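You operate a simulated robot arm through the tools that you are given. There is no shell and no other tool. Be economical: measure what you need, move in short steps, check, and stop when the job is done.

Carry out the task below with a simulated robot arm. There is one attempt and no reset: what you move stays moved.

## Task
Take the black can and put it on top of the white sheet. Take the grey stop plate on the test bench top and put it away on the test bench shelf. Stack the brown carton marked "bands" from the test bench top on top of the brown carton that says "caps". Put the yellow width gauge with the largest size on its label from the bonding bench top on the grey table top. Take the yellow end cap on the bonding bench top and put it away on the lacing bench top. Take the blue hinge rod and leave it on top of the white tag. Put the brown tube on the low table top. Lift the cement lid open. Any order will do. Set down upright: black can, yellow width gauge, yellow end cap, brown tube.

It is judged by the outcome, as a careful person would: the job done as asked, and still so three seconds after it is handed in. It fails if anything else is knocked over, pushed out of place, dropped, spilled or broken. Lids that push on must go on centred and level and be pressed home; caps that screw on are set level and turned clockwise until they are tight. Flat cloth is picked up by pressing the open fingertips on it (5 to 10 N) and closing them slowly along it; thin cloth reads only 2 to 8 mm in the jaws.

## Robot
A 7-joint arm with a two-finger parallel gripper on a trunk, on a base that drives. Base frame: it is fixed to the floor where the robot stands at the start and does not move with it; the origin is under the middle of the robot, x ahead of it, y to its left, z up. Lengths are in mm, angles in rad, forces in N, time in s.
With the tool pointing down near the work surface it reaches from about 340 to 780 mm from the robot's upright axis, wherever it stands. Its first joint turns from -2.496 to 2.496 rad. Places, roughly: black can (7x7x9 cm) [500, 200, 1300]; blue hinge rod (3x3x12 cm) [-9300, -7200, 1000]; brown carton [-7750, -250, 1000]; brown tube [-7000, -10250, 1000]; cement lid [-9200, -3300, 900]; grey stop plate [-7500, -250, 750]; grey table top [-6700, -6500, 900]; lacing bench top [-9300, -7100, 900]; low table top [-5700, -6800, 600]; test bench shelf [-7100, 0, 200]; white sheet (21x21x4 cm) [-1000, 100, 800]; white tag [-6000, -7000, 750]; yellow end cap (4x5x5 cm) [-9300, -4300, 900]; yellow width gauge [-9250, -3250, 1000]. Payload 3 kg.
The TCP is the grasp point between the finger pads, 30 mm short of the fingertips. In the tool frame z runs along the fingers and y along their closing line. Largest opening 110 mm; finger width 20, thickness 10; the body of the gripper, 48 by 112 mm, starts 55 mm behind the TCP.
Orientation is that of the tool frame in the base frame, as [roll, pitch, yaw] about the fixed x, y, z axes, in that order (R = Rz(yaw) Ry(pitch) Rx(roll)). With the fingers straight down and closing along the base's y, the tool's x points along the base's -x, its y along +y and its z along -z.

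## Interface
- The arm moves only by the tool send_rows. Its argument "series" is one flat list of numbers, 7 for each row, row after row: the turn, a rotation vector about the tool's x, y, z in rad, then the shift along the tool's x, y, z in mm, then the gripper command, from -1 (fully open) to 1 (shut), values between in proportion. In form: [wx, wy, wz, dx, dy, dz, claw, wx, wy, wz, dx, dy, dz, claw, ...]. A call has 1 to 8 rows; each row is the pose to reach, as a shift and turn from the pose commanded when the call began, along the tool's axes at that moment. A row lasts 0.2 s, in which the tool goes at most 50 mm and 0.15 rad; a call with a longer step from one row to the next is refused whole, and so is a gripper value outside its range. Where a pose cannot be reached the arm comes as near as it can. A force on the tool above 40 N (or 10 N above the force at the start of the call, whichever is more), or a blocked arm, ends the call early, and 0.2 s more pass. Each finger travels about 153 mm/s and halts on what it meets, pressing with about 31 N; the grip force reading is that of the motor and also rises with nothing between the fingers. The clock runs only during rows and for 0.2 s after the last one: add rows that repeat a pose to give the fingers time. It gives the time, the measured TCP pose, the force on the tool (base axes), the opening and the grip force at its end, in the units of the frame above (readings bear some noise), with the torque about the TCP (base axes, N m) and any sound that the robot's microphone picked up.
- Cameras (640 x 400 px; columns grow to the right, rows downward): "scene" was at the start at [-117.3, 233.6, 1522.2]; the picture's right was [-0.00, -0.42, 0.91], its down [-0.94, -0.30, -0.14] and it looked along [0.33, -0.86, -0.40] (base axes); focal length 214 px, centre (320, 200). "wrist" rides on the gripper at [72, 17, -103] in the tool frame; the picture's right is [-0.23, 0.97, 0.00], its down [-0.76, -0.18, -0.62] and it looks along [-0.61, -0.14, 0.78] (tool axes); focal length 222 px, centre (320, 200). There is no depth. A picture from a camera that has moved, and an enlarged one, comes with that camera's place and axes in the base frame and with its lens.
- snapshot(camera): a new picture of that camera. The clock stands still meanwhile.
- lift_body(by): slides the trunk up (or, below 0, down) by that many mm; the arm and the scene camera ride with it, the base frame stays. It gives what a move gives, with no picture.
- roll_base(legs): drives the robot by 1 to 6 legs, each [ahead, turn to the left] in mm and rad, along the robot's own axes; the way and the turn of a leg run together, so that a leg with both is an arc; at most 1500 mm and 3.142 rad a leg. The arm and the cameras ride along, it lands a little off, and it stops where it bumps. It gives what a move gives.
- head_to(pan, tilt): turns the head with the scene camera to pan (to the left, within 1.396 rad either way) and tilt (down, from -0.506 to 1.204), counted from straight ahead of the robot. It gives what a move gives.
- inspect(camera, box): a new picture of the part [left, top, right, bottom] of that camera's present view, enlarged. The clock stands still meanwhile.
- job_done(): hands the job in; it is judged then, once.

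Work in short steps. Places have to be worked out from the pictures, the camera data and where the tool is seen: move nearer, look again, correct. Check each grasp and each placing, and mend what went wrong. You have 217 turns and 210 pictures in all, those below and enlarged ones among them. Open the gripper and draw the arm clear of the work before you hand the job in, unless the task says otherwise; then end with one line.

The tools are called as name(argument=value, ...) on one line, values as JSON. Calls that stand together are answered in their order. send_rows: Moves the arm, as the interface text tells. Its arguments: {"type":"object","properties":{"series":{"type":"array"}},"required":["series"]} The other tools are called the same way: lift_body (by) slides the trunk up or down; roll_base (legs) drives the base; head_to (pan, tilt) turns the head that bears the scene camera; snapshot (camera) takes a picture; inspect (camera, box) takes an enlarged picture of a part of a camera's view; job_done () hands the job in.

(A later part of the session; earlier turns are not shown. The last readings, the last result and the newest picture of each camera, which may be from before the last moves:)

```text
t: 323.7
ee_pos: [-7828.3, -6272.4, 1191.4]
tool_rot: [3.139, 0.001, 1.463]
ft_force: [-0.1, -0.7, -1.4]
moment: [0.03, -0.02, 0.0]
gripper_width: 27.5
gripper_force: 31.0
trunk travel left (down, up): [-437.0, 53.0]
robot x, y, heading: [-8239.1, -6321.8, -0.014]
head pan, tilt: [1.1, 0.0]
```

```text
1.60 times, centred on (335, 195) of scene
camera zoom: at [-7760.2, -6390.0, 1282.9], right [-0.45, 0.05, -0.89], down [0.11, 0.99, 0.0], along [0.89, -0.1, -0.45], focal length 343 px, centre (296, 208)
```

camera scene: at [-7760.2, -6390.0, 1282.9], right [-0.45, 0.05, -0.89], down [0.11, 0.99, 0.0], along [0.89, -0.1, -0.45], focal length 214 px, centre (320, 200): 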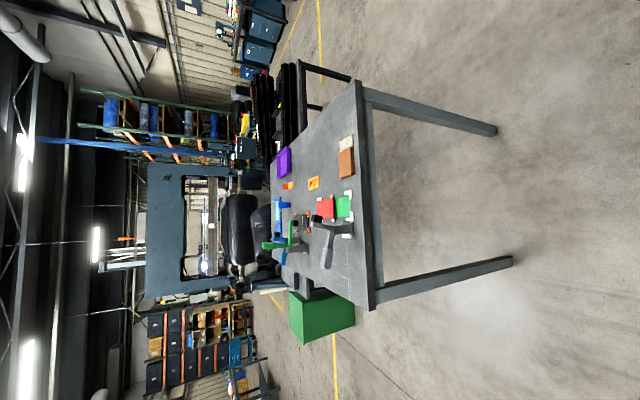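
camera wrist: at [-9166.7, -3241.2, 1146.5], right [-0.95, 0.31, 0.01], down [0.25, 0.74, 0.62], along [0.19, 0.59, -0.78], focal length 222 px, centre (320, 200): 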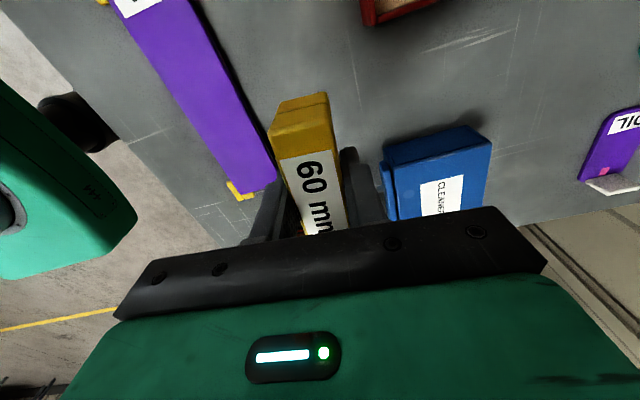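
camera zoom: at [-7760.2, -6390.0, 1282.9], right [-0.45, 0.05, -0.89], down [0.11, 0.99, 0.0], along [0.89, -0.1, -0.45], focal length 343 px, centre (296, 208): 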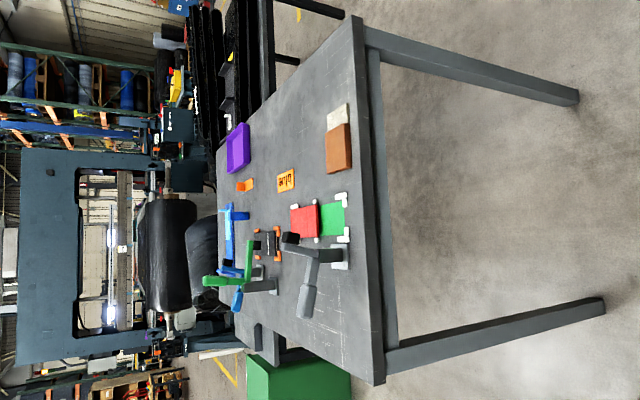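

Free spot: front right corner, about (-7190,-6750). Shift the robot to face it.

roll_base(legs=[[0, -0.72], [600, 0], [0, 0.73]])

head_to(pan=0.8, tilt=0)

snapshot(camera="scene")

```text
t: 331.0
ee_pos: [-7375.6, -6634.4, 1191.9]
tool_rot: [3.139, 0.001, 1.522]
ft_force: [-0.3, -0.1, -2.1]
moment: [0.01, 0.01, 0.01]
gripper_width: 27.9
gripper_force: 30.7
trunk travel left (down, up): [-437.0, 53.0]
robot x, y, heading: [-7777.4, -6735.4, 0.044]
head pan, tilt: [1.1, 0.0]
```

```text
t: 331.8
ee_pos: [-7376.4, -6635.2, 1192.7]
tool_rot: [3.136, 0.001, 1.522]
ft_force: [-1.0, 0.1, -2.3]
moment: [0.06, 0.0, 0.04]
gripper_width: 27.5
gripper_force: 30.3
trunk travel left (down, up): [-437.0, 53.0]
robot x, y, heading: [-7783.0, -6738.4, 0.041]
head pan, tilt: [0.799, 0.0]
```

```text
126 pictures are left
camera scene: at [-7316.1, -6747.5, 1261.6], right [-0.69, 0.03, -0.72], down [0.05, 1.0, 0.0], along [0.72, -0.04, -0.69], focal length 214 px, centre (320, 200)
```

scene: 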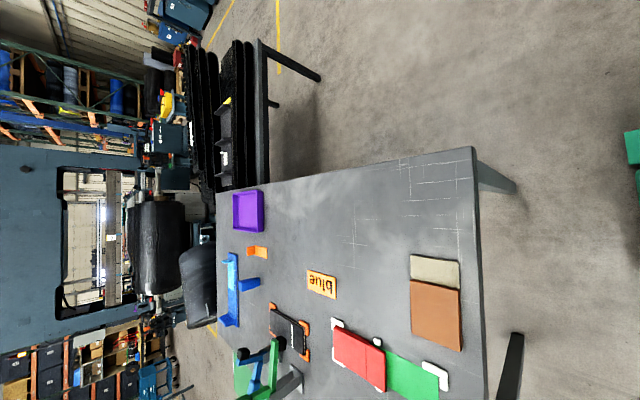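

Table top z≈860. Move over (-7165,-6752) and lower to ~930.

head_to(pan=0, tilt=1.2)

send_rows(series=[0, 0, 0, -18, 36, 10, 1, 0, 0, 0, -36, 72, 30, 1, 0, 0, 0, -54, 108, 55, 1, 0, 0, 0, -72, 144, 80, 1, 0, 0, 0, -90, 180, 105, 1, 0, 0, 0, -107, 216, 130, 1, 0, 0, 0, -107, 216, 175, 1, 0, 0, 0, -107, 216, 220, 1])

send_rows(series=[0, 0, 0, 0, 0, 20, 1, 0, 0, 0, 0, 0, 40, 1, 0, 0, 0, 0, 0, 48, 1])

snapshot(camera="wrist")

```text
t: 333.2
ee_pos: [-7375.8, -6633.8, 1193.4]
tool_rot: [3.137, 0.002, 1.522]
ft_force: [0.6, 0.4, -2.1]
moment: [0.02, 0.01, 0.0]
gripper_width: 27.8
gripper_force: 31.0
trunk travel left (down, up): [-437.0, 53.0]
robot x, y, heading: [-7783.8, -6735.5, 0.038]
head pan, tilt: [0.0, 1.201]
```

```text
t: 335.0
ee_pos: [-7164.9, -6753.6, 974.8]
tool_rot: [3.137, 0.004, 1.523]
ft_force: [-0.3, 0.2, -1.8]
moment: [0.01, -0.01, -0.01]
gripper_width: 27.7
gripper_force: 30.9
trunk travel left (down, up): [-437.0, 53.0]
robot x, y, heading: [-7783.0, -6739.4, 0.04]
head pan, tilt: [0.0, 1.201]
```

```text
t: 335.8
ee_pos: [-7163.7, -6754.7, 926.6]
tool_rot: [3.137, 0.002, 1.523]
ft_force: [-0.3, 0.1, -1.9]
moment: [0.0, 0.0, -0.03]
gripper_width: 27.7
gripper_force: 31.0
trunk travel left (down, up): [-437.0, 53.0]
robot x, y, heading: [-7779.4, -6735.3, 0.037]
head pan, tilt: [0.0, 1.201]
```

```text
125 pictures are left
camera wrist: at [-7143.5, -6681.0, 1030.6], right [0.96, -0.27, 0.01], down [-0.22, -0.75, 0.62], along [-0.17, -0.6, -0.78], focal length 222 px, centre (320, 200)
```

wrist: 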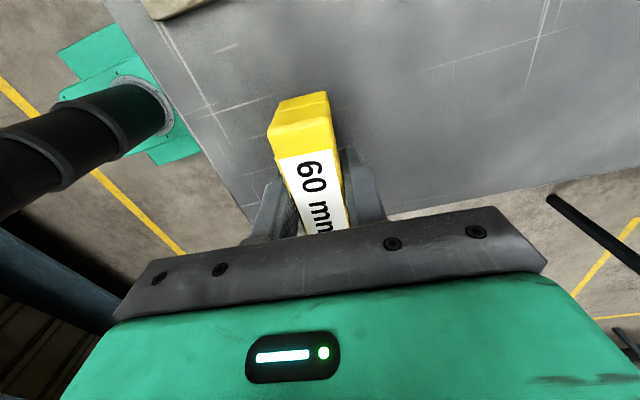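

Over clear table. Creep down until contact.

send_rows(series=[0, 0, 0, 0, 0, 8, 1, 0, 0, 0, 0, 0, 14, 1, 0, 0, 0, 0, 0, 18, 1, 0, 0, 0, 0, 0, 21, 1, 0, 0, 0, 0, 0, 23, 1])

send_rows(series=[0, 0, 0, 0, 0, 2, 1, 0, 0, 0, 0, 0, 4, 1, 0, 0, 0, 0, 0, 5, 1])

```text
t: 336.8
ee_pos: [-7163.8, -6753.8, 909.9]
tool_rot: [3.135, 0.003, 1.523]
ft_force: [-6.6, 0.8, 13.0]
moment: [-0.2, 0.47, -0.07]
gripper_width: 27.4
gripper_force: 31.2
trunk travel left (down, up): [-437.0, 53.0]
robot x, y, heading: [-7781.8, -6739.6, 0.043]
head pan, tilt: [0.0, 1.201]
stopped in row 4: the force on the tool passed its limit at 52 N (the readings are from after the stop); the commanded pose is now the measured one
```

```text
t: 337.3
ee_pos: [-7163.5, -6753.5, 909.9]
tool_rot: [3.133, 0.001, 1.522]
ft_force: [-13.8, 3.0, 19.8]
moment: [-0.06, 0.78, -0.05]
gripper_width: 27.8
gripper_force: 31.6
trunk travel left (down, up): [-437.0, 53.0]
robot x, y, heading: [-7781.2, -6731.5, 0.038]
head pan, tilt: [0.0, 1.201]
stopped in row 2: the force on the tool passed its limit at 44 N (the readings are from after the stop); the commanded pose is now the measured one
```

Seated at 910. Release and rise.

send_rows(series=[0, 0, 0, 0, 0, -1, 0.6, 0, 0, 0, 0, 0, -1, 0.2, 0, 0, 0, 0, 0, -1, -0.2, 0, 0, 0, 0, 0, -1, -0.2])

send_rows(series=[0, 0, 0, 0, 0, -25, -0.2, 0, 0, 0, 0, 0, -70, -0.2, 0, 0, 0, 0, 0, -115, -0.5, 0, 0, 0, 0, -30, -150, -1, 0, 0, 0, 0, -75, -160, -1])

snapshot(camera="wrist")

```text
t: 338.3
ee_pos: [-7160.5, -6753.7, 911.0]
tool_rot: [3.13, 0.001, 1.524]
ft_force: [13.8, -0.7, 19.4]
moment: [0.1, 0.31, -0.08]
gripper_width: 59.0
gripper_force: 0.1
trunk travel left (down, up): [-437.0, 53.0]
robot x, y, heading: [-7782.6, -6736.6, 0.037]
head pan, tilt: [0.0, 1.201]
```

```text
t: 339.5
ee_pos: [-7238.6, -6748.6, 1067.0]
tool_rot: [3.135, 0.002, 1.521]
ft_force: [-0.5, 0.3, 0.4]
moment: [0.03, 0.01, 0.0]
gripper_width: 110.1
gripper_force: 0.1
trunk travel left (down, up): [-437.0, 53.0]
robot x, y, heading: [-7782.2, -6737.3, 0.04]
head pan, tilt: [0.0, 1.201]
```

```text
124 pictures are left
camera wrist: at [-7218.2, -6675.3, 1171.5], right [0.96, -0.27, 0.01], down [-0.22, -0.75, 0.62], along [-0.16, -0.6, -0.78], focal length 222 px, centre (320, 200)
```

wrist: 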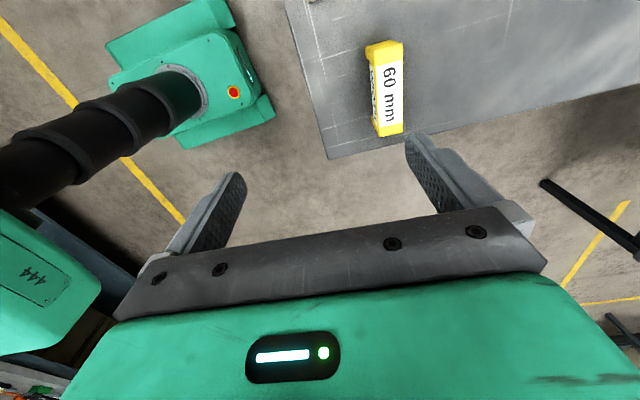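

Gauge stands on the grey table. Back out, reset the hand forward, and go to the end cap on the bonding bench (y≈-4300).

roll_base(legs=[[-420, 0], [0, 1.53]])

send_rows(series=[0, 0, -0.14, 0, -25, -10, -1, 0, 0, -0.28, 0, -50, -20, -1, 0, 0, -0.42, 0, -75, -30, -1, 0, 0, -0.56, 0, -100, -40, -1, 0, 0, -0.7, 0, -125, -50, -1, 0, 0, -0.84, 0, -125, -60, -1, 0, 0, -0.98, 0, -125, -70, -1, 0, 0, -1.12, 0, -125, -80, -1])

send_rows(series=[0, 0, -0.14, 0, 0, -10, -1, 0, 0, -0.28, 0, 0, -20, -1, 0, 0, -0.42, 0, 0, -30, -1, 0, 0, -0.54, 0, 0, -40, -1])

send_rows(series=[0, -0.15, 0, 0, 0, -10, -1, 0, -0.3, 0, 0, 0, -20, -1, 0, -0.45, 0, 0, 0, -30, -1, 0, -0.6, 0, 0, 0, -40, -1])

head_to(pan=0, tilt=-0.5)

roll_base(legs=[[1200, 0], [1200, 0], [0, 1.57]])

snapshot(camera="scene")

```text
t: 345.9
ee_pos: [-8170.9, -6209.4, 1066.8]
tool_rot: [3.131, 0.002, 3.059]
ft_force: [0.1, -0.4, 0.4]
moment: [0.04, 0.01, 0.01]
gripper_width: 109.9
gripper_force: 0.2
trunk travel left (down, up): [-437.0, 53.0]
robot x, y, heading: [-8136.7, -6751.8, 1.575]
head pan, tilt: [0.0, 1.201]
```

```text
t: 347.7
ee_pos: [-8182.9, -6332.2, 1147.9]
tool_rot: [3.14, 0.01, -2.102]
ft_force: [0.0, 0.6, 0.1]
moment: [0.01, -0.02, 0.02]
gripper_width: 110.1
gripper_force: 0.1
trunk travel left (down, up): [-437.0, 53.0]
robot x, y, heading: [-8137.6, -6752.5, 1.573]
head pan, tilt: [0.0, 1.201]
```

```text
t: 348.7
ee_pos: [-8183.0, -6333.8, 1186.4]
tool_rot: [-3.137, 0.01, -1.563]
ft_force: [-0.5, 0.1, 0.6]
moment: [0.02, -0.03, -0.03]
gripper_width: 110.1
gripper_force: 0.1
trunk travel left (down, up): [-437.0, 53.0]
robot x, y, heading: [-8139.8, -6754.4, 1.575]
head pan, tilt: [0.0, 1.201]
```

```text
t: 349.7
ee_pos: [-8181.2, -6333.0, 1228.5]
tool_rot: [-3.134, 0.586, -1.562]
ft_force: [0.2, 0.5, -0.9]
moment: [-0.05, 0.03, -0.02]
gripper_width: 109.9
gripper_force: 0.1
trunk travel left (down, up): [-437.0, 53.0]
robot x, y, heading: [-8137.9, -6753.3, 1.572]
head pan, tilt: [0.0, 1.201]
```

```text
t: 351.4
ee_pos: [-8181.3, -6333.0, 1227.5]
tool_rot: [-3.132, 0.581, -1.565]
ft_force: [-0.1, 0.7, 0.5]
moment: [0.0, 0.0, 0.02]
gripper_width: 110.2
gripper_force: 0.1
trunk travel left (down, up): [-437.0, 53.0]
robot x, y, heading: [-8137.9, -6750.2, 1.576]
head pan, tilt: [0.0, -0.499]
```

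```text
t: 367.2
ee_pos: [-8598.0, -4409.8, 1227.4]
tool_rot: [-3.132, 0.58, 0.043]
ft_force: [0.1, -0.2, -0.3]
moment: [0.01, 0.02, -0.01]
gripper_width: 110.0
gripper_force: 0.0
trunk travel left (down, up): [-437.0, 53.0]
robot x, y, heading: [-8181.3, -4323.0, -3.103]
head pan, tilt: [0.0, -0.499]
```

```text
123 pictures are left
camera scene: at [-8686.9, -4414.3, 1362.7], right [-0.04, 1.0, 0.01], down [0.47, 0.02, -0.88], along [-0.88, -0.03, -0.47], focal length 214 px, centre (320, 200)
```

scene: 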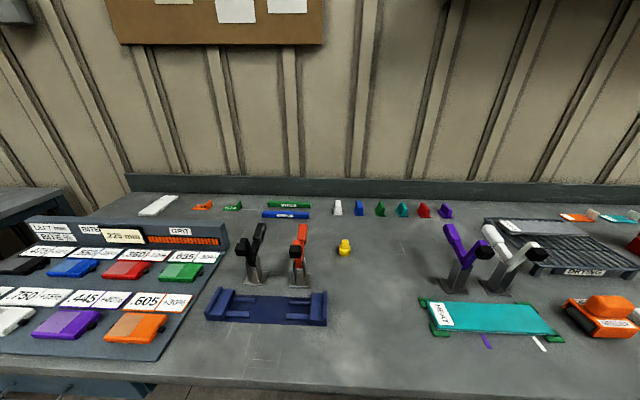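

The yellow end cap is at about (-9266,-4351). Enlarge.

inspect(camera="scene", box=[310, 220, 380, 270])

roll_base(legs=[[330, -0.03]])

head_to(pan=0, tilt=-0.1)

snapshot(camera="scene")

```text
8.00 times, centred on (345, 245) of scene
camera zoom: at [-8686.9, -4414.3, 1362.7], right [-0.04, 1.0, 0.01], down [0.47, 0.02, -0.88], along [-0.88, -0.03, -0.47], focal length 1716 px, centre (120, -160)
```

zoom: 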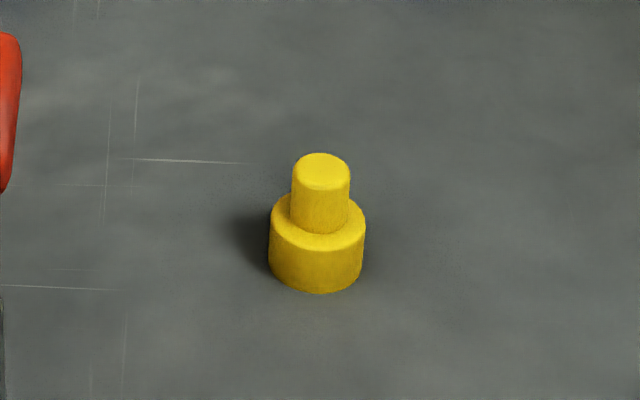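

```text
t: 369.4
ee_pos: [-8938.9, -4406.5, 1227.6]
tool_rot: [-3.133, 0.58, 0.016]
ft_force: [0.2, -0.3, -0.7]
moment: [-0.01, -0.03, -0.01]
gripper_width: 110.1
gripper_force: 0.1
trunk travel left (down, up): [-437.0, 53.0]
robot x, y, heading: [-8523.2, -4329.2, -3.131]
head pan, tilt: [0.0, -0.499]
```

```text
t: 370.3
ee_pos: [-8938.6, -4407.1, 1227.6]
tool_rot: [-3.132, 0.582, 0.017]
ft_force: [0.4, 0.5, 0.4]
moment: [0.01, 0.01, 0.02]
gripper_width: 110.4
gripper_force: 0.0
trunk travel left (down, up): [-437.0, 53.0]
robot x, y, heading: [-8519.3, -4329.7, -3.131]
head pan, tilt: [0.0, -0.099]
```

```text
121 pictures are left
camera scene: at [-9014.8, -4407.3, 1329.9], right [-0.01, 1.0, 0.01], down [0.78, 0.01, -0.63], along [-0.63, 0.0, -0.78], focal length 214 px, centre (320, 200)
```

scene: 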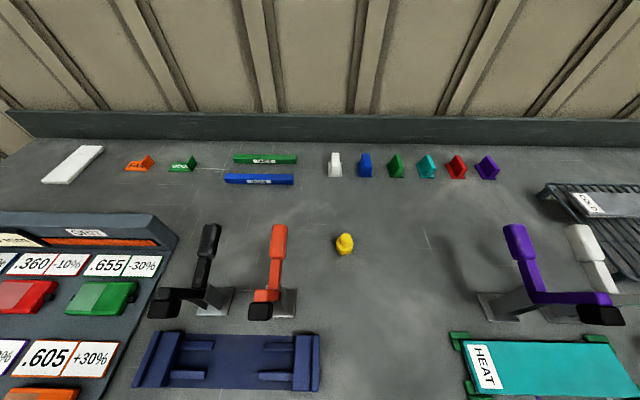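

End cap at (-9250,-4348), base Ø≈41. Set the tool vertical and move in.

head_to(pan=0, tilt=1.2)

send_rows(series=[0, 0.145, 0, 0, 0, 0, -1, 0, 0.29, 0, 0, 0, 0, -1, 0, 0.435, 0, 0, 0, 0, -1, -0.009, 0.58, 0, 0, 0, 0, -1])

roll_base(legs=[[95, 0]])

send_rows(series=[0, 0, 0, -35, -10, 25, -1, 0, 0, 0, -70, -20, 50, -0.6, 0, 0, 0, -105, -30, 75, -0.6, 0, 0, 0, -140, -40, 100, -0.6, 0, 0, 0, -175, -50, 125, -0.6, 0, 0, 0, -205, -58, 155, -0.6, 0, 0, 0, -212, -58, 200, -0.6, 0, 0, 0, -212, -58, 245, -0.6])

snapshot(camera="wrist")

```text
t: 371.8
ee_pos: [-8940.1, -4405.8, 1228.8]
tool_rot: [-3.133, 0.58, 0.015]
ft_force: [-0.2, 0.1, -0.3]
moment: [0.02, 0.01, 0.03]
gripper_width: 110.0
gripper_force: 0.2
trunk travel left (down, up): [-437.0, 53.0]
robot x, y, heading: [-8521.8, -4328.6, -3.136]
head pan, tilt: [0.0, 1.201]
```

```text
t: 372.8
ee_pos: [-8940.0, -4405.7, 1226.8]
tool_rot: [3.139, 0.001, 0.014]
ft_force: [-0.2, -0.6, -0.1]
moment: [0.01, 0.04, -0.01]
gripper_width: 110.4
gripper_force: 0.0
trunk travel left (down, up): [-437.0, 53.0]
robot x, y, heading: [-8518.8, -4327.6, -3.133]
head pan, tilt: [0.0, 1.201]
```

```text
t: 373.9
ee_pos: [-9036.6, -4405.3, 1228.2]
tool_rot: [3.141, 0.004, 0.012]
ft_force: [-0.3, -0.4, 0.4]
moment: [0.02, 0.02, -0.01]
gripper_width: 110.1
gripper_force: 0.1
trunk travel left (down, up): [-437.0, 53.0]
robot x, y, heading: [-8616.5, -4330.0, -3.137]
head pan, tilt: [0.0, 1.201]
```

```text
t: 375.7
ee_pos: [-9249.0, -4350.1, 986.0]
tool_rot: [3.14, 0.003, 0.013]
ft_force: [0.1, -0.1, 1.1]
moment: [-0.01, -0.01, 0.04]
gripper_width: 87.9
gripper_force: 0.1
trunk travel left (down, up): [-437.0, 53.0]
robot x, y, heading: [-8618.2, -4333.9, -3.132]
head pan, tilt: [0.0, 1.201]
```

```text
120 pictures are left
camera wrist: at [-9175.2, -4364.9, 1088.7], right [-0.22, -0.98, 0.0], down [-0.76, 0.17, 0.63], along [-0.61, 0.13, -0.78], focal length 222 px, centre (320, 200)
```

wrist: 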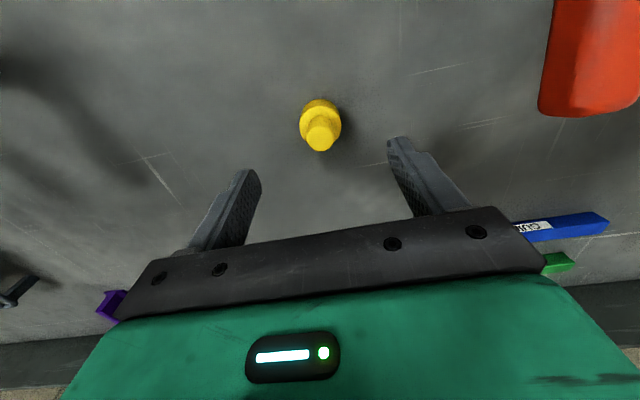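

Perfectly aligned. Descend and grip the base.

send_rows(series=[0, 0, 0, 0, 0, 35, -0.6, 0, 0, 0, 0, 0, 70, -0.6, 0, 0, 0, 0, 0, 95, -0.6, 0, 0, 0, 0, 0, 95, -0.2, 0, 0, 0, 0, 0, 95, 0.2, 0, 0, 0, 0, 0, 95, 0.6, 0, 0, 0, 0, 0, 95, 1])

send_rows(series=[0, 0, 0, 0, 0, -30, 1, 0, 0, 0, 0, 0, -70, 1, 0, 0, 0, 0, 0, -115, 1, 0, 0, 0, 30, 0, -150, 1])

snapshot(camera="wrist")

```text
t: 377.3
ee_pos: [-9249.7, -4349.6, 889.3]
tool_rot: [3.139, 0.001, 0.011]
ft_force: [-2.0, 14.1, 21.9]
moment: [0.94, -0.11, 0.18]
gripper_width: 38.1
gripper_force: 31.0
trunk travel left (down, up): [-437.0, 53.0]
robot x, y, heading: [-8619.6, -4332.0, -3.139]
head pan, tilt: [0.0, 1.201]
```

```text
t: 378.3
ee_pos: [-9220.4, -4351.8, 1037.9]
tool_rot: [3.139, 0.001, 0.013]
ft_force: [-0.5, -0.7, -0.3]
moment: [-0.02, -0.03, 0.0]
gripper_width: 38.0
gripper_force: 30.9
trunk travel left (down, up): [-437.0, 53.0]
robot x, y, heading: [-8616.7, -4329.5, -3.135]
head pan, tilt: [0.0, 1.201]
```

```text
119 pictures are left
camera wrist: at [-9147.4, -4366.6, 1143.1], right [-0.22, -0.98, 0.0], down [-0.76, 0.17, 0.62], along [-0.61, 0.13, -0.78], focal length 222 px, centre (320, 200)
```

wrist: 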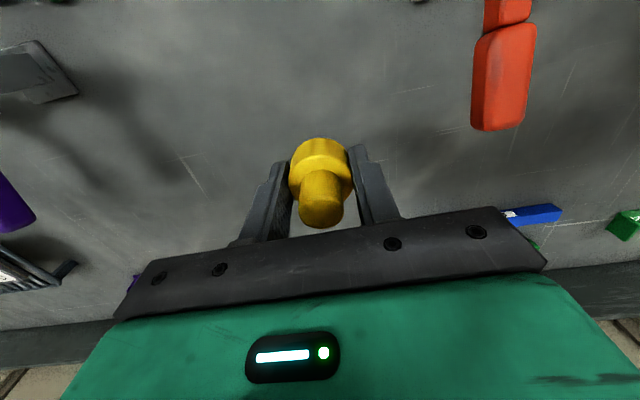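

End cap held upright. Travel to the lacing bench.

roll_base(legs=[[-450, 0], [0, 1.57], [1400, 0], [1350, 0], [0, -1.57]])

head_to(pan=0, tilt=-0.5)

snapshot(camera="scene")

```text
t: 401.7
ee_pos: [-8817.3, -7098.0, 1038.4]
tool_rot: [3.14, 0.0, 0.027]
ft_force: [-1.9, 1.6, -0.6]
moment: [-0.12, -0.09, -0.01]
gripper_width: 38.6
gripper_force: 31.6
trunk travel left (down, up): [-437.0, 53.0]
robot x, y, heading: [-8211.2, -7142.4, 3.137]
head pan, tilt: [0.0, 1.201]
```

```text
t: 403.4
ee_pos: [-8815.8, -7098.3, 1039.0]
tool_rot: [3.14, 0.002, 0.028]
ft_force: [0.2, -0.4, -1.1]
moment: [-0.02, -0.01, 0.02]
gripper_width: 38.5
gripper_force: 31.3
trunk travel left (down, up): [-437.0, 53.0]
robot x, y, heading: [-8210.1, -7140.1, 3.134]
head pan, tilt: [0.0, -0.499]
```

```text
118 pictures are left
camera scene: at [-8965.2, -7102.2, 1103.2], right [-0.03, 1.0, 0.0], down [0.88, 0.02, -0.48], along [-0.48, -0.01, -0.88], focal length 214 px, centre (320, 200)
```

scene: 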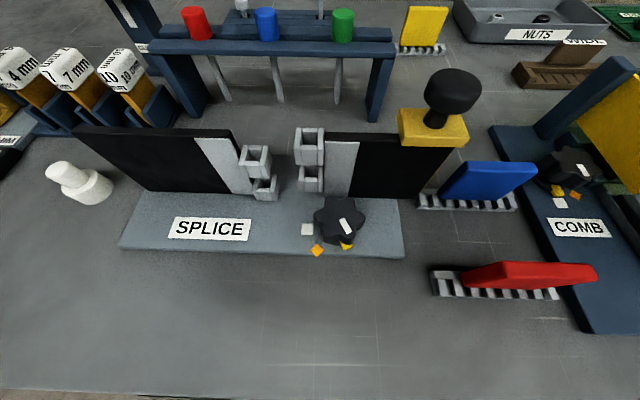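

Busy bench; there is free space at the front near (-8965,-7190). Drive 150 ahead, shift, and lower there.

head_to(pan=0, tilt=1.2)

roll_base(legs=[[148, 0]])

send_rows(series=[0, 0, 0, -2, 30, 0, 1, 0, 0, 0, -2, 60, 0, 1, 0, 0, 0, -2, 88, 0, 1, 0, 0, 0, -2, 88, 40, 1, 0, 0, 0, -2, 88, 80, 1, 0, 0, 0, -2, 88, 110, 1])

snapshot(camera="wrist")

```text
t: 405.1
ee_pos: [-8816.8, -7098.9, 1039.0]
tool_rot: [3.139, 0.001, 0.029]
ft_force: [0.0, -0.5, -0.5]
moment: [0.01, 0.02, -0.04]
gripper_width: 38.3
gripper_force: 30.7
trunk travel left (down, up): [-437.0, 53.0]
robot x, y, heading: [-8209.6, -7135.6, 3.137]
head pan, tilt: [0.0, 1.201]
```

```text
t: 406.5
ee_pos: [-8963.4, -7095.2, 1039.4]
tool_rot: [3.139, 0.002, 0.026]
ft_force: [0.8, -0.3, -1.0]
moment: [-0.05, -0.01, 0.02]
gripper_width: 38.2
gripper_force: 30.6
trunk travel left (down, up): [-437.0, 53.0]
robot x, y, heading: [-8358.6, -7136.8, 3.134]
head pan, tilt: [0.0, 1.201]
```

```text
t: 407.9
ee_pos: [-8963.5, -7185.0, 928.7]
tool_rot: [3.14, 0.002, 0.023]
ft_force: [0.2, -0.2, -0.4]
moment: [0.01, -0.03, 0.0]
gripper_width: 38.1
gripper_force: 31.3
trunk travel left (down, up): [-437.0, 53.0]
robot x, y, heading: [-8362.4, -7141.5, 3.135]
head pan, tilt: [0.0, 1.201]
```

```text
117 pictures are left
camera wrist: at [-8890.4, -7198.6, 1033.1], right [-0.2, -0.98, 0.0], down [-0.76, 0.16, 0.62], along [-0.61, 0.13, -0.78], focal length 222 px, centre (320, 200)
```

wrist: 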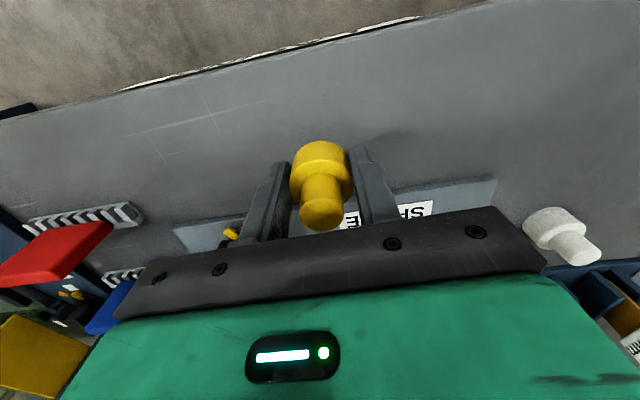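

Clear spot. Lower toward contact.

send_rows(series=[0, 0, 0, 0, 0, 15, 1, 0, 0, 0, 0, 0, 28, 1, 0, 0, 0, 0, 0, 33, 1, 0, 0, 0, 0, 0, 36, 1, 0, 0, 0, 0, 0, 39, 1])

```text
t: 409.1
ee_pos: [-8962.8, -7184.3, 890.8]
tool_rot: [3.14, -0.001, 0.025]
ft_force: [-0.1, -0.1, 0.2]
moment: [0.0, 0.0, -0.01]
gripper_width: 38.1
gripper_force: 31.1
trunk travel left (down, up): [-437.0, 53.0]
robot x, y, heading: [-8359.3, -7137.1, 3.133]
head pan, tilt: [0.0, 1.201]
```

send_rows(series=[0, 0, 0, 0, 0, 2, 1, 0, 0, 0, 0, 0, 4, 1, 0, 0, 0, 0, 0, 6, 1, 0, 0, 0, 0, 0, 8, 1])

```text
t: 409.8
ee_pos: [-8963.5, -7184.6, 890.0]
tool_rot: [3.138, 0.006, 0.025]
ft_force: [9.6, 0.7, 22.2]
moment: [0.55, -0.4, -0.25]
gripper_width: 38.4
gripper_force: 31.2
trunk travel left (down, up): [-437.0, 53.0]
robot x, y, heading: [-8358.8, -7144.7, 3.139]
head pan, tilt: [0.0, 1.201]
stopped in row 3: the force on the tool passed its limit at 44 N (the readings are from after the stop); the commanded pose is now the measured one
```

Seated at 890. Ease 1 mm, open, rise.

send_rows(series=[0, 0, 0, 0, 0, -1.5, 0.8, 0, 0, 0, 0, 0, -1.5, 0.3, 0, 0, 0, 0, 0, -1.5, -0.2, 0, 0, 0, 0, 0, -1.5, -0.4, 0, 0, 0, 0, 0, -1.5, -0.4])

send_rows(series=[0, 0, 0, 0, 0, -30, -0.4, 0, 0, 0, 0, 0, -75, -0.4, 0, 0, 0, 0, 0, -120, -0.4, 0, 0, 0, 0, 0, -165, -0.6, 0, 0, 0, 40, 0, -210, -1, 0, 0, 0, 80, 0, -250, -1])

snapshot(camera="wrist")

head_to(pan=0, tilt=-0.5)

snapshot(camera="scene")

```text
t: 411.0
ee_pos: [-8965.6, -7185.5, 890.7]
tool_rot: [3.139, 0.006, 0.025]
ft_force: [-0.7, 0.9, 0.7]
moment: [-0.03, -0.02, 0.01]
gripper_width: 77.1
gripper_force: 0.0
trunk travel left (down, up): [-437.0, 53.0]
robot x, y, heading: [-8361.4, -7139.3, 3.135]
head pan, tilt: [0.0, 1.201]
```

```text
refused: row 5 steps farther than a row can; nothing moved
```

```text
116 pictures are left
camera wrist: at [-8892.1, -7198.2, 994.0], right [-0.2, -0.98, 0.0], down [-0.76, 0.16, 0.63], along [-0.61, 0.13, -0.78], focal length 222 px, centre (320, 200)
```

wrist: 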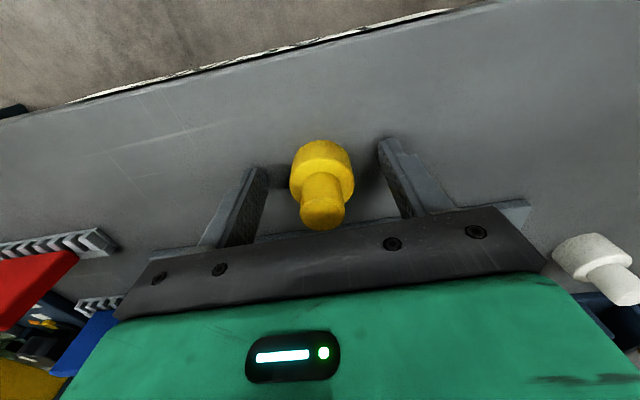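

```text
t: 412.7
ee_pos: [-8955.4, -7181.9, 889.2]
tool_rot: [3.14, -0.008, 0.022]
ft_force: [92.1, 3.5, -16.3]
moment: [-0.26, -1.93, -3.11]
gripper_width: 76.1
gripper_force: 0.1
trunk travel left (down, up): [-437.0, 53.0]
robot x, y, heading: [-8364.3, -7139.6, 3.138]
head pan, tilt: [0.0, -0.499]
```

```text
115 pictures are left
camera scene: at [-9072.5, -7186.6, 932.3], right [-0.02, 1.0, -0.01], down [1.0, 0.02, -0.07], along [-0.07, -0.02, -1.0], focal length 214 px, centre (320, 200)
```

scene: 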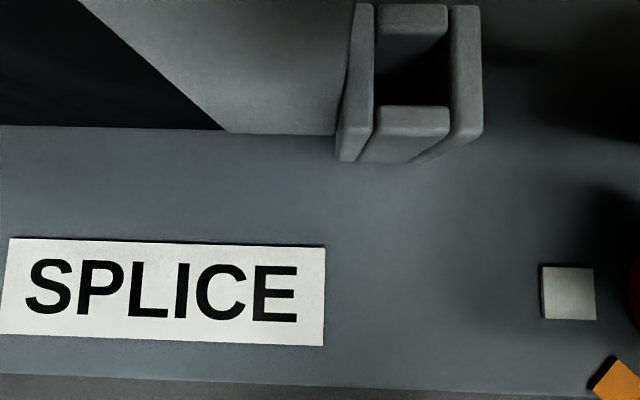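

The head moved while the hand was still low and pressed on the SPLICE fixture. Retract the head at once and check.

head_to(pan=0, tilt=1.2)

snapshot(camera="wrist")

```text
t: 414.5
ee_pos: [-8966.3, -7183.4, 891.7]
tool_rot: [3.141, 0.004, 0.023]
ft_force: [-0.9, 0.1, -0.1]
moment: [0.01, 0.02, 0.02]
gripper_width: 76.9
gripper_force: 0.0
trunk travel left (down, up): [-437.0, 53.0]
robot x, y, heading: [-8363.4, -7139.7, 3.133]
head pan, tilt: [0.0, 1.201]
```

```text
114 pictures are left
camera wrist: at [-8892.3, -7198.2, 994.1], right [-0.2, -0.98, 0.0], down [-0.76, 0.16, 0.63], along [-0.61, 0.13, -0.78], focal length 222 px, centre (320, 200)
```

wrist: 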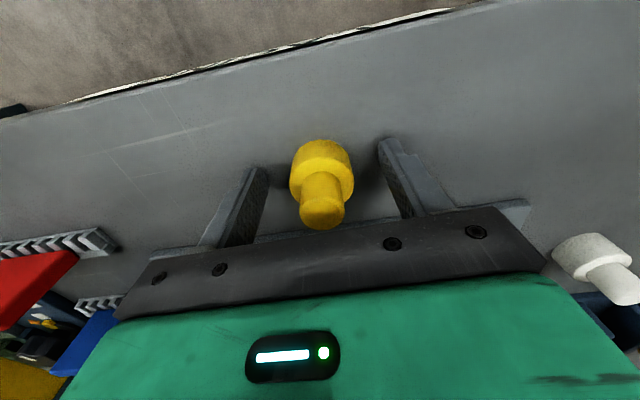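

Cap undisturbed. Rise straight up now.

send_rows(series=[0, 0, 0, 0, 0, -30, -0.4, 0, 0, 0, 0, 0, -75, -0.4, 0, 0, 0, 0, 0, -120, -0.4, 0, 0, 0, 0, 0, -165, -0.6, 0, 0, 0, 20, 0, -200, -1, 0, 0, 0, 40, 0, -235, -1, 0, 0, 0, 60, 0, -270, -1, 0, 0, 0, 80, 0, -300, -1])

```text
t: 416.3
ee_pos: [-8882.9, -7180.3, 1190.7]
tool_rot: [3.14, 0.006, 0.023]
ft_force: [-0.2, 0.0, -0.1]
moment: [0.02, -0.01, 0.01]
gripper_width: 110.1
gripper_force: 0.0
trunk travel left (down, up): [-437.0, 53.0]
robot x, y, heading: [-8353.3, -7140.7, 3.135]
head pan, tilt: [0.0, 1.201]
```

head_to(pan=0, tilt=-0.4)

snapshot(camera="scene")

```text
t: 417.9
ee_pos: [-8884.5, -7179.7, 1189.5]
tool_rot: [3.14, 0.006, 0.025]
ft_force: [0.9, 0.0, -0.6]
moment: [-0.03, 0.01, -0.03]
gripper_width: 109.9
gripper_force: 0.1
trunk travel left (down, up): [-437.0, 53.0]
robot x, y, heading: [-8357.4, -7139.6, 3.135]
head pan, tilt: [0.0, -0.4]
```

```text
113 pictures are left
camera scene: at [-9024.8, -7183.3, 1248.0], right [-0.02, 1.0, 0.0], down [0.92, 0.02, -0.39], along [-0.39, -0.01, -0.92], focal length 214 px, centre (320, 200)
```

scene: 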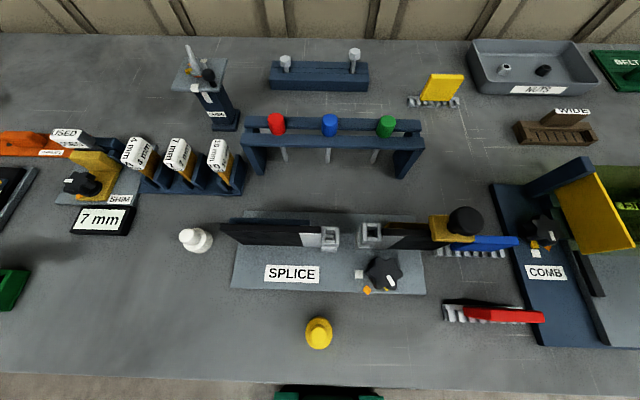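

Everything is in place. Enlarge the rod rack.

inspect(camera="scene", box=[230, 90, 440, 200])

```text
3.05 times, centred on (335, 145) of scene
camera zoom: at [-9024.8, -7183.3, 1248.0], right [-0.02, 1.0, 0.0], down [0.92, 0.02, -0.39], along [-0.39, -0.01, -0.92], focal length 654 px, centre (274, 368)
```

zoom: 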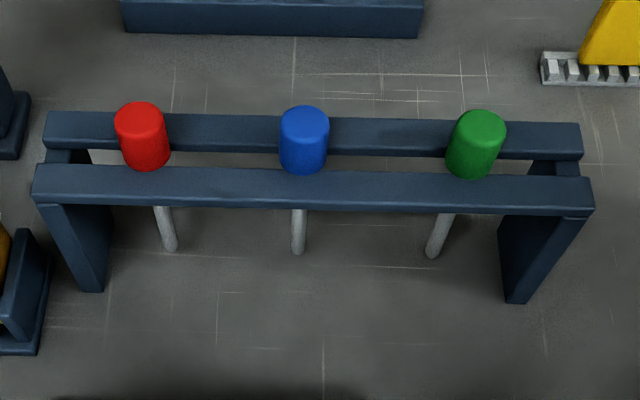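

I'll pick the rod with a strongly tilted tool (≈60° from vertical), so that it can later be laid flat with the tool roughly vertical. Pitch the tool first.

send_rows(series=[0, -0.15, 0, 0, 0, 0, -1, 0, -0.3, 0, 0, 0, 0, -1, 0, -0.45, 0, 0, 0, 0, -1, 0, -0.6, 0, 0, 0, 0, -1, 0, -0.75, 0, 0, 0, 0, -1, 0, -0.9, 0, 0, 0, 0, -1, 0, -1.05, 0, 0, 0, 0, -1, 0, -1.15, 0, 0, 0, 0, -1])

head_to(pan=0, tilt=0.3)

roll_base(legs=[[200, 0]])

snapshot(camera="scene")

```text
t: 419.7
ee_pos: [-8945.0, -7171.1, 1230.4]
tool_rot: [3.139, 1.118, 0.017]
ft_force: [1.0, 0.5, 0.0]
moment: [-0.02, 0.0, 0.08]
gripper_width: 110.4
gripper_force: 0.2
out of reach, approached as far as the arm can: row 6, 7, 8
trunk travel left (down, up): [-437.0, 53.0]
robot x, y, heading: [-8360.8, -7141.8, 3.138]
head pan, tilt: [0.0, -0.4]
```

```text
t: 420.8
ee_pos: [-8943.7, -7171.2, 1229.4]
tool_rot: [-3.14, 1.116, 0.021]
ft_force: [0.1, -0.2, 0.2]
moment: [0.0, 0.01, 0.04]
gripper_width: 109.6
gripper_force: 0.0
trunk travel left (down, up): [-437.0, 53.0]
robot x, y, heading: [-8357.2, -7138.0, 3.139]
head pan, tilt: [0.0, 0.3]
```

```text
t: 422.4
ee_pos: [-9145.1, -7172.8, 1230.6]
tool_rot: [-3.14, 1.116, 0.023]
ft_force: [0.6, -0.3, -0.2]
moment: [0.0, 0.01, 0.0]
gripper_width: 110.0
gripper_force: 0.0
trunk travel left (down, up): [-437.0, 53.0]
robot x, y, heading: [-8560.7, -7136.0, 3.134]
head pan, tilt: [0.0, 0.3]
```

```text
111 pictures are left
camera scene: at [-9147.6, -7171.6, 1321.1], right [-0.02, 1.0, 0.0], down [0.68, 0.01, -0.73], along [-0.73, -0.01, -0.68], focal length 214 px, centre (320, 200)
```

scene: 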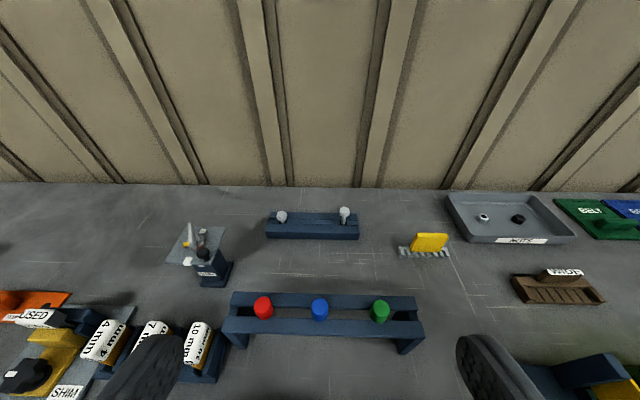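

lift_body(by=-165)

head_to(pan=0, tilt=0.1)

snapshot(camera="scene")

snapshot(camera="wrist")

```text
t: 424.3
ee_pos: [-9145.9, -7172.0, 1066.0]
tool_rot: [-3.141, 1.116, 0.024]
ft_force: [1.2, -0.3, 0.6]
moment: [0.01, 0.0, -0.01]
gripper_width: 110.2
gripper_force: 0.0
trunk travel left (down, up): [-272.0, 218.0]
robot x, y, heading: [-8559.8, -7136.5, 3.132]
head pan, tilt: [0.0, 0.3]
```

```text
t: 425.0
ee_pos: [-9144.4, -7171.4, 1065.7]
tool_rot: [-3.14, 1.116, 0.023]
ft_force: [-0.7, -0.1, -0.1]
moment: [0.02, 0.0, -0.03]
gripper_width: 110.0
gripper_force: 0.0
trunk travel left (down, up): [-272.0, 218.0]
robot x, y, heading: [-8563.4, -7138.9, 3.133]
head pan, tilt: [0.0, 0.099]
```

```text
110 pictures are left
camera scene: at [-9154.7, -7171.7, 1173.9], right [-0.02, 1.0, 0.0], down [0.53, 0.01, -0.85], along [-0.85, -0.02, -0.53], focal length 214 px, centre (320, 200)
```

scene: 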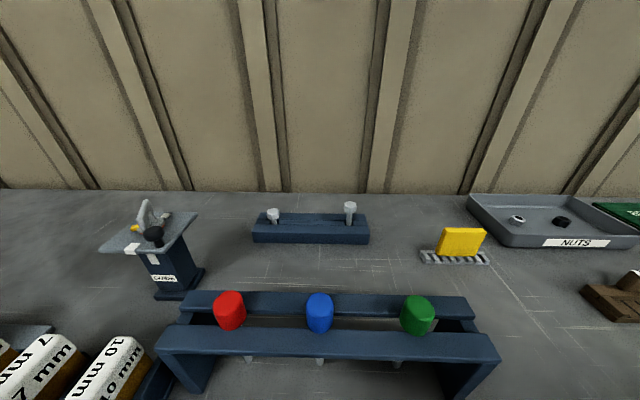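

```text
109 pictures are left
camera wrist: at [-9019.8, -7185.5, 1046.7], right [-0.08, -0.98, 0.2], down [0.22, 0.18, 0.96], along [-0.97, 0.12, 0.2], focal length 222 px, centre (320, 200)
```

wrist: 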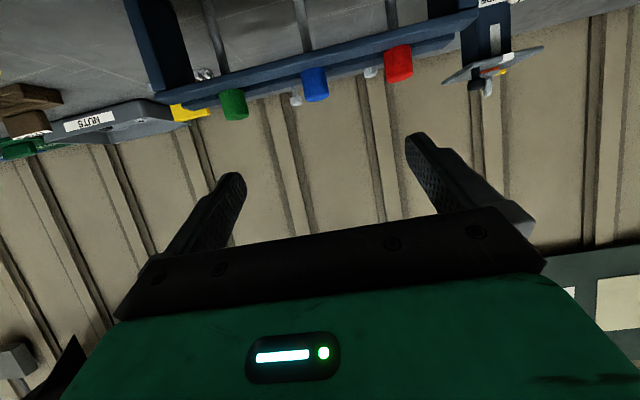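

Handle spans z≈967–992 above the rail, at (-9275,-7173). Move to a pre-grasp 60 mm short along the tool axis.

send_rows(series=[0, 0, 0, 5, 0, 28, -0.09, 0, 0, 0, 10, 1, 56, -0.09, 0, 0, 0, 14, 1.5, 82, -0.09, 0, 0, 0, 14, 1.5, 82, -0.09])

snapshot(camera="wrist")

snapshot(camera="scene")

```text
t: 426.0
ee_pos: [-9213.0, -7175.8, 1015.0]
tool_rot: [-3.141, 1.115, 0.022]
ft_force: [-0.4, -0.7, 0.3]
moment: [0.01, 0.03, -0.02]
gripper_width: 60.0
gripper_force: 0.0
trunk travel left (down, up): [-272.0, 218.0]
robot x, y, heading: [-8558.5, -7140.2, 3.135]
head pan, tilt: [0.0, 0.099]
```

```text
108 pictures are left
camera wrist: at [-9088.3, -7189.1, 996.2], right [-0.08, -0.98, 0.2], down [0.22, 0.18, 0.96], along [-0.97, 0.12, 0.2], focal length 222 px, centre (320, 200)
```

wrist: 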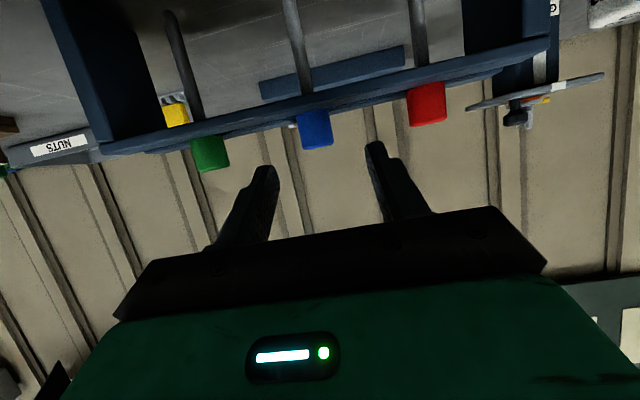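

```text
107 pictures are left
camera scene: at [-9223.3, -7175.3, 1123.3], right [-0.02, 1.0, 0.0], down [0.53, 0.01, -0.85], along [-0.85, -0.02, -0.53], focal length 214 px, centre (320, 200)
```

scene: 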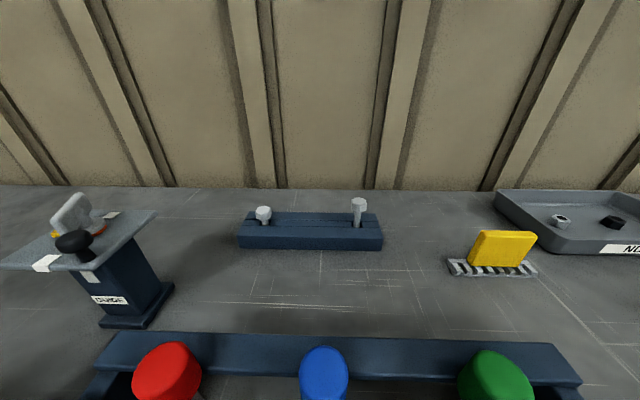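

Measurements agree. Advance 58 mm along the tool axis and close.

send_rows(series=[0, 0, 0, 0, -1, 20, -0.09, 0, 0, 0, 0, -2, 40, -0.09, 0, 0, 0, 0, -2, 58, -0.09, 0, 0, 0, 0, -2, 58, 0.2, 0, 0, 0, 0, -2, 58, 0.5, 0, 0, 0, 0, -2, 58, 1, 0, 0, 0, 0, -2, 58, 1])

snapshot(camera="wrist")

```text
t: 426.6
ee_pos: [-9237.5, -7173.8, 1010.6]
tool_rot: [3.138, 1.126, 0.019]
ft_force: [24.5, 1.4, 35.4]
moment: [-0.27, -5.93, 0.49]
gripper_width: 59.8
gripper_force: 0.1
trunk travel left (down, up): [-272.0, 218.0]
robot x, y, heading: [-8562.0, -7136.1, 3.134]
head pan, tilt: [0.0, 0.099]
stopped in row 2: the force on the tool passed its limit at 70 N (the readings are from after the stop); the commanded pose is now the measured one
```

```text
106 pictures are left
camera wrist: at [-9111.8, -7187.9, 990.1], right [-0.08, -0.98, 0.21], down [0.23, 0.18, 0.96], along [-0.97, 0.12, 0.21], focal length 222 px, centre (320, 200)
```

wrist: 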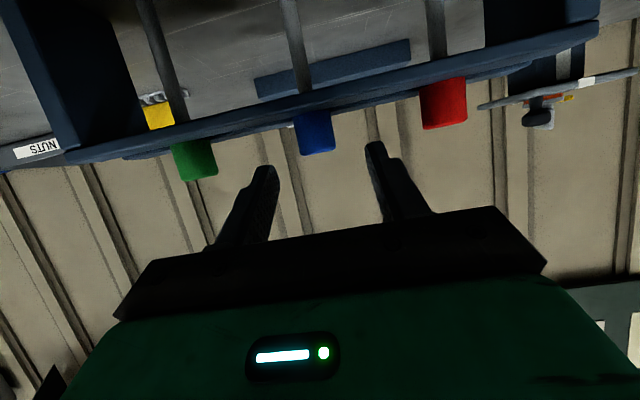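

Something behind (the wrist camera side) touched the SPLICE fixture. Back out along the axis and check the fixture.

send_rows(series=[0, 0, 0, -10, 0, -10, -0.09, 0, 0, 0, -30, 0, -35, -0.09, 0, 0, 0, -50, 0, -60, -0.09, 0, 0, 0, -80, 0, -90, -0.09, 0, 0.1, 0, -100, 0, -110, -0.09, 0, 0.2, 0, -110, 0, -120, -0.09, 0, 0.32, 0, -110, 0, -120, -0.09])

head_to(pan=0, tilt=1.1)

snapshot(camera="wrist")

snapshot(camera="scene")

```text
t: 428.2
ee_pos: [-9180.7, -7170.9, 1159.8]
tool_rot: [3.141, 0.8, 0.022]
ft_force: [0.6, 0.5, 0.9]
moment: [-0.02, 0.02, 0.03]
gripper_width: 60.0
gripper_force: 0.1
trunk travel left (down, up): [-272.0, 218.0]
robot x, y, heading: [-8558.0, -7138.0, 3.131]
head pan, tilt: [0.0, 0.099]
```

```text
t: 429.4
ee_pos: [-9180.5, -7170.7, 1156.8]
tool_rot: [3.141, 0.8, 0.02]
ft_force: [0.5, 0.3, -0.1]
moment: [-0.02, 0.0, 0.04]
gripper_width: 60.0
gripper_force: 0.0
trunk travel left (down, up): [-272.0, 218.0]
robot x, y, heading: [-8560.8, -7138.5, 3.135]
head pan, tilt: [0.0, 1.1]
```

```text
105 pictures are left
camera wrist: at [-9055.4, -7185.3, 1178.0], right [-0.14, -0.98, 0.16], down [-0.09, 0.18, 0.98], along [-0.99, 0.12, -0.11], focal length 222 px, centre (320, 200)
```

wrist: 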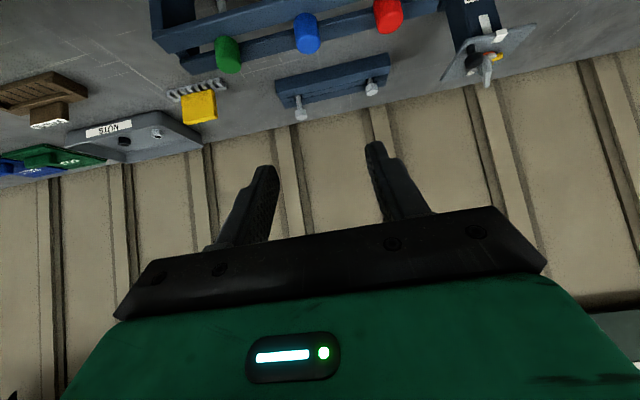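

```text
104 pictures are left
camera scene: at [-9143.4, -7170.4, 1216.2], right [-0.02, 1.0, 0.0], down [0.96, 0.02, 0.29], along [0.29, 0.01, -0.96], focal length 214 px, centre (320, 200)
```

scene: 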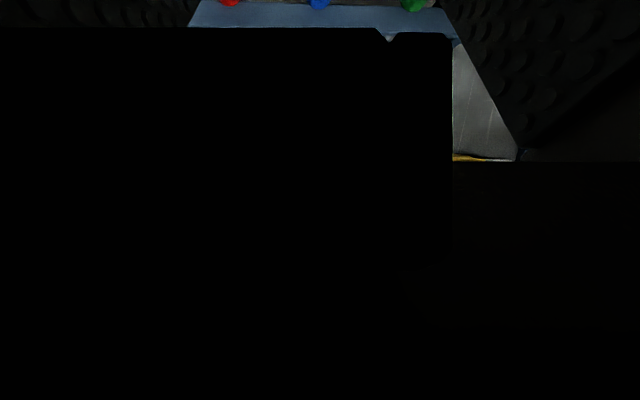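

Re-approach with the smaller tilt (0.8 rad): pre-pose 50 mm short.

send_rows(series=[0, 0, 0, 17, 1, 35, -0.09, 0, 0, 0, 36, 2, 72, -0.09, 0, 0, 0, 50, 2, 105, -0.09, 0, 0, 0, 59, 2, 120, -0.09])

snapshot(camera="wrist")

```text
t: 430.4
ee_pos: [-9223.8, -7175.8, 1030.5]
tool_rot: [-3.14, 0.798, 0.018]
ft_force: [0.6, 0.5, 0.2]
moment: [0.01, -0.03, 0.06]
gripper_width: 60.1
gripper_force: 0.0
trunk travel left (down, up): [-272.0, 218.0]
robot x, y, heading: [-8561.1, -7136.9, 3.136]
head pan, tilt: [0.0, 1.1]
```

```text
103 pictures are left
camera wrist: at [-9098.4, -7189.4, 1051.5], right [-0.14, -0.98, 0.16], down [-0.09, 0.18, 0.98], along [-0.99, 0.12, -0.11], focal length 222 px, centre (320, 200)
```

wrist: 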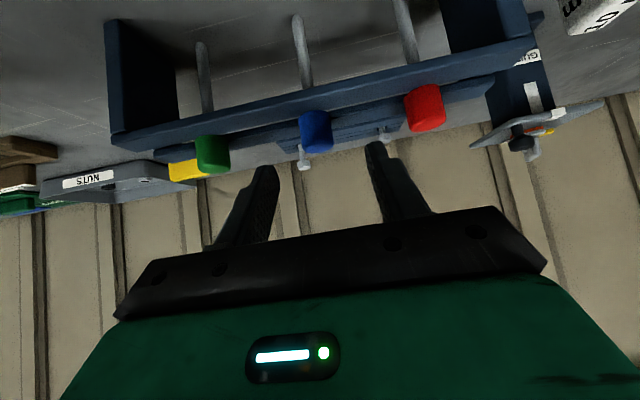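

Clear. Advance 52 mm and close.

send_rows(series=[0, 0, 0, 0, -1, 18, -0.09, 0, 0, 0, 0, -2, 36, -0.09, 0, 0, 0, 0, -2, 50, -0.09, 0, 0, 0, 0, -2, 50, 0.2, 0, 0, 0, 0, -2, 50, 0.5, 0, 0, 0, 0, -2, 50, 1, 0, 0, 0, 0, -2, 50, 1])

snapshot(camera="wrist")

```text
t: 432.0
ee_pos: [-9261.3, -7175.2, 995.9]
tool_rot: [3.141, 0.799, 0.02]
ft_force: [-0.5, 0.4, -0.3]
moment: [0.02, 0.01, 0.02]
gripper_width: 24.7
gripper_force: 31.0
trunk travel left (down, up): [-272.0, 218.0]
robot x, y, heading: [-8560.3, -7138.0, 3.131]
head pan, tilt: [0.0, 1.1]
```

```text
102 pictures are left
camera wrist: at [-9134.8, -7188.3, 1016.3], right [-0.14, -0.98, 0.16], down [-0.09, 0.18, 0.98], along [-0.99, 0.12, -0.11], focal length 222 px, centre (320, 200)
```

wrist: 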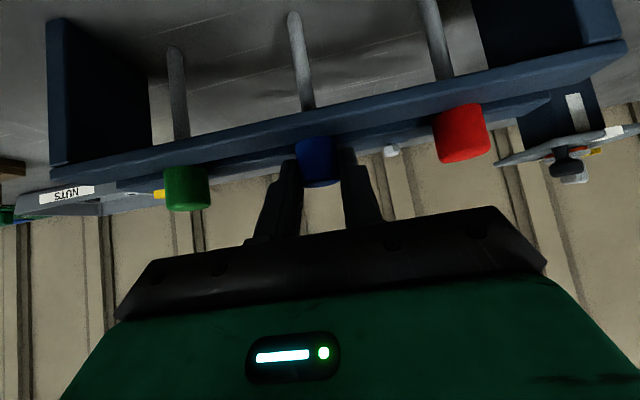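

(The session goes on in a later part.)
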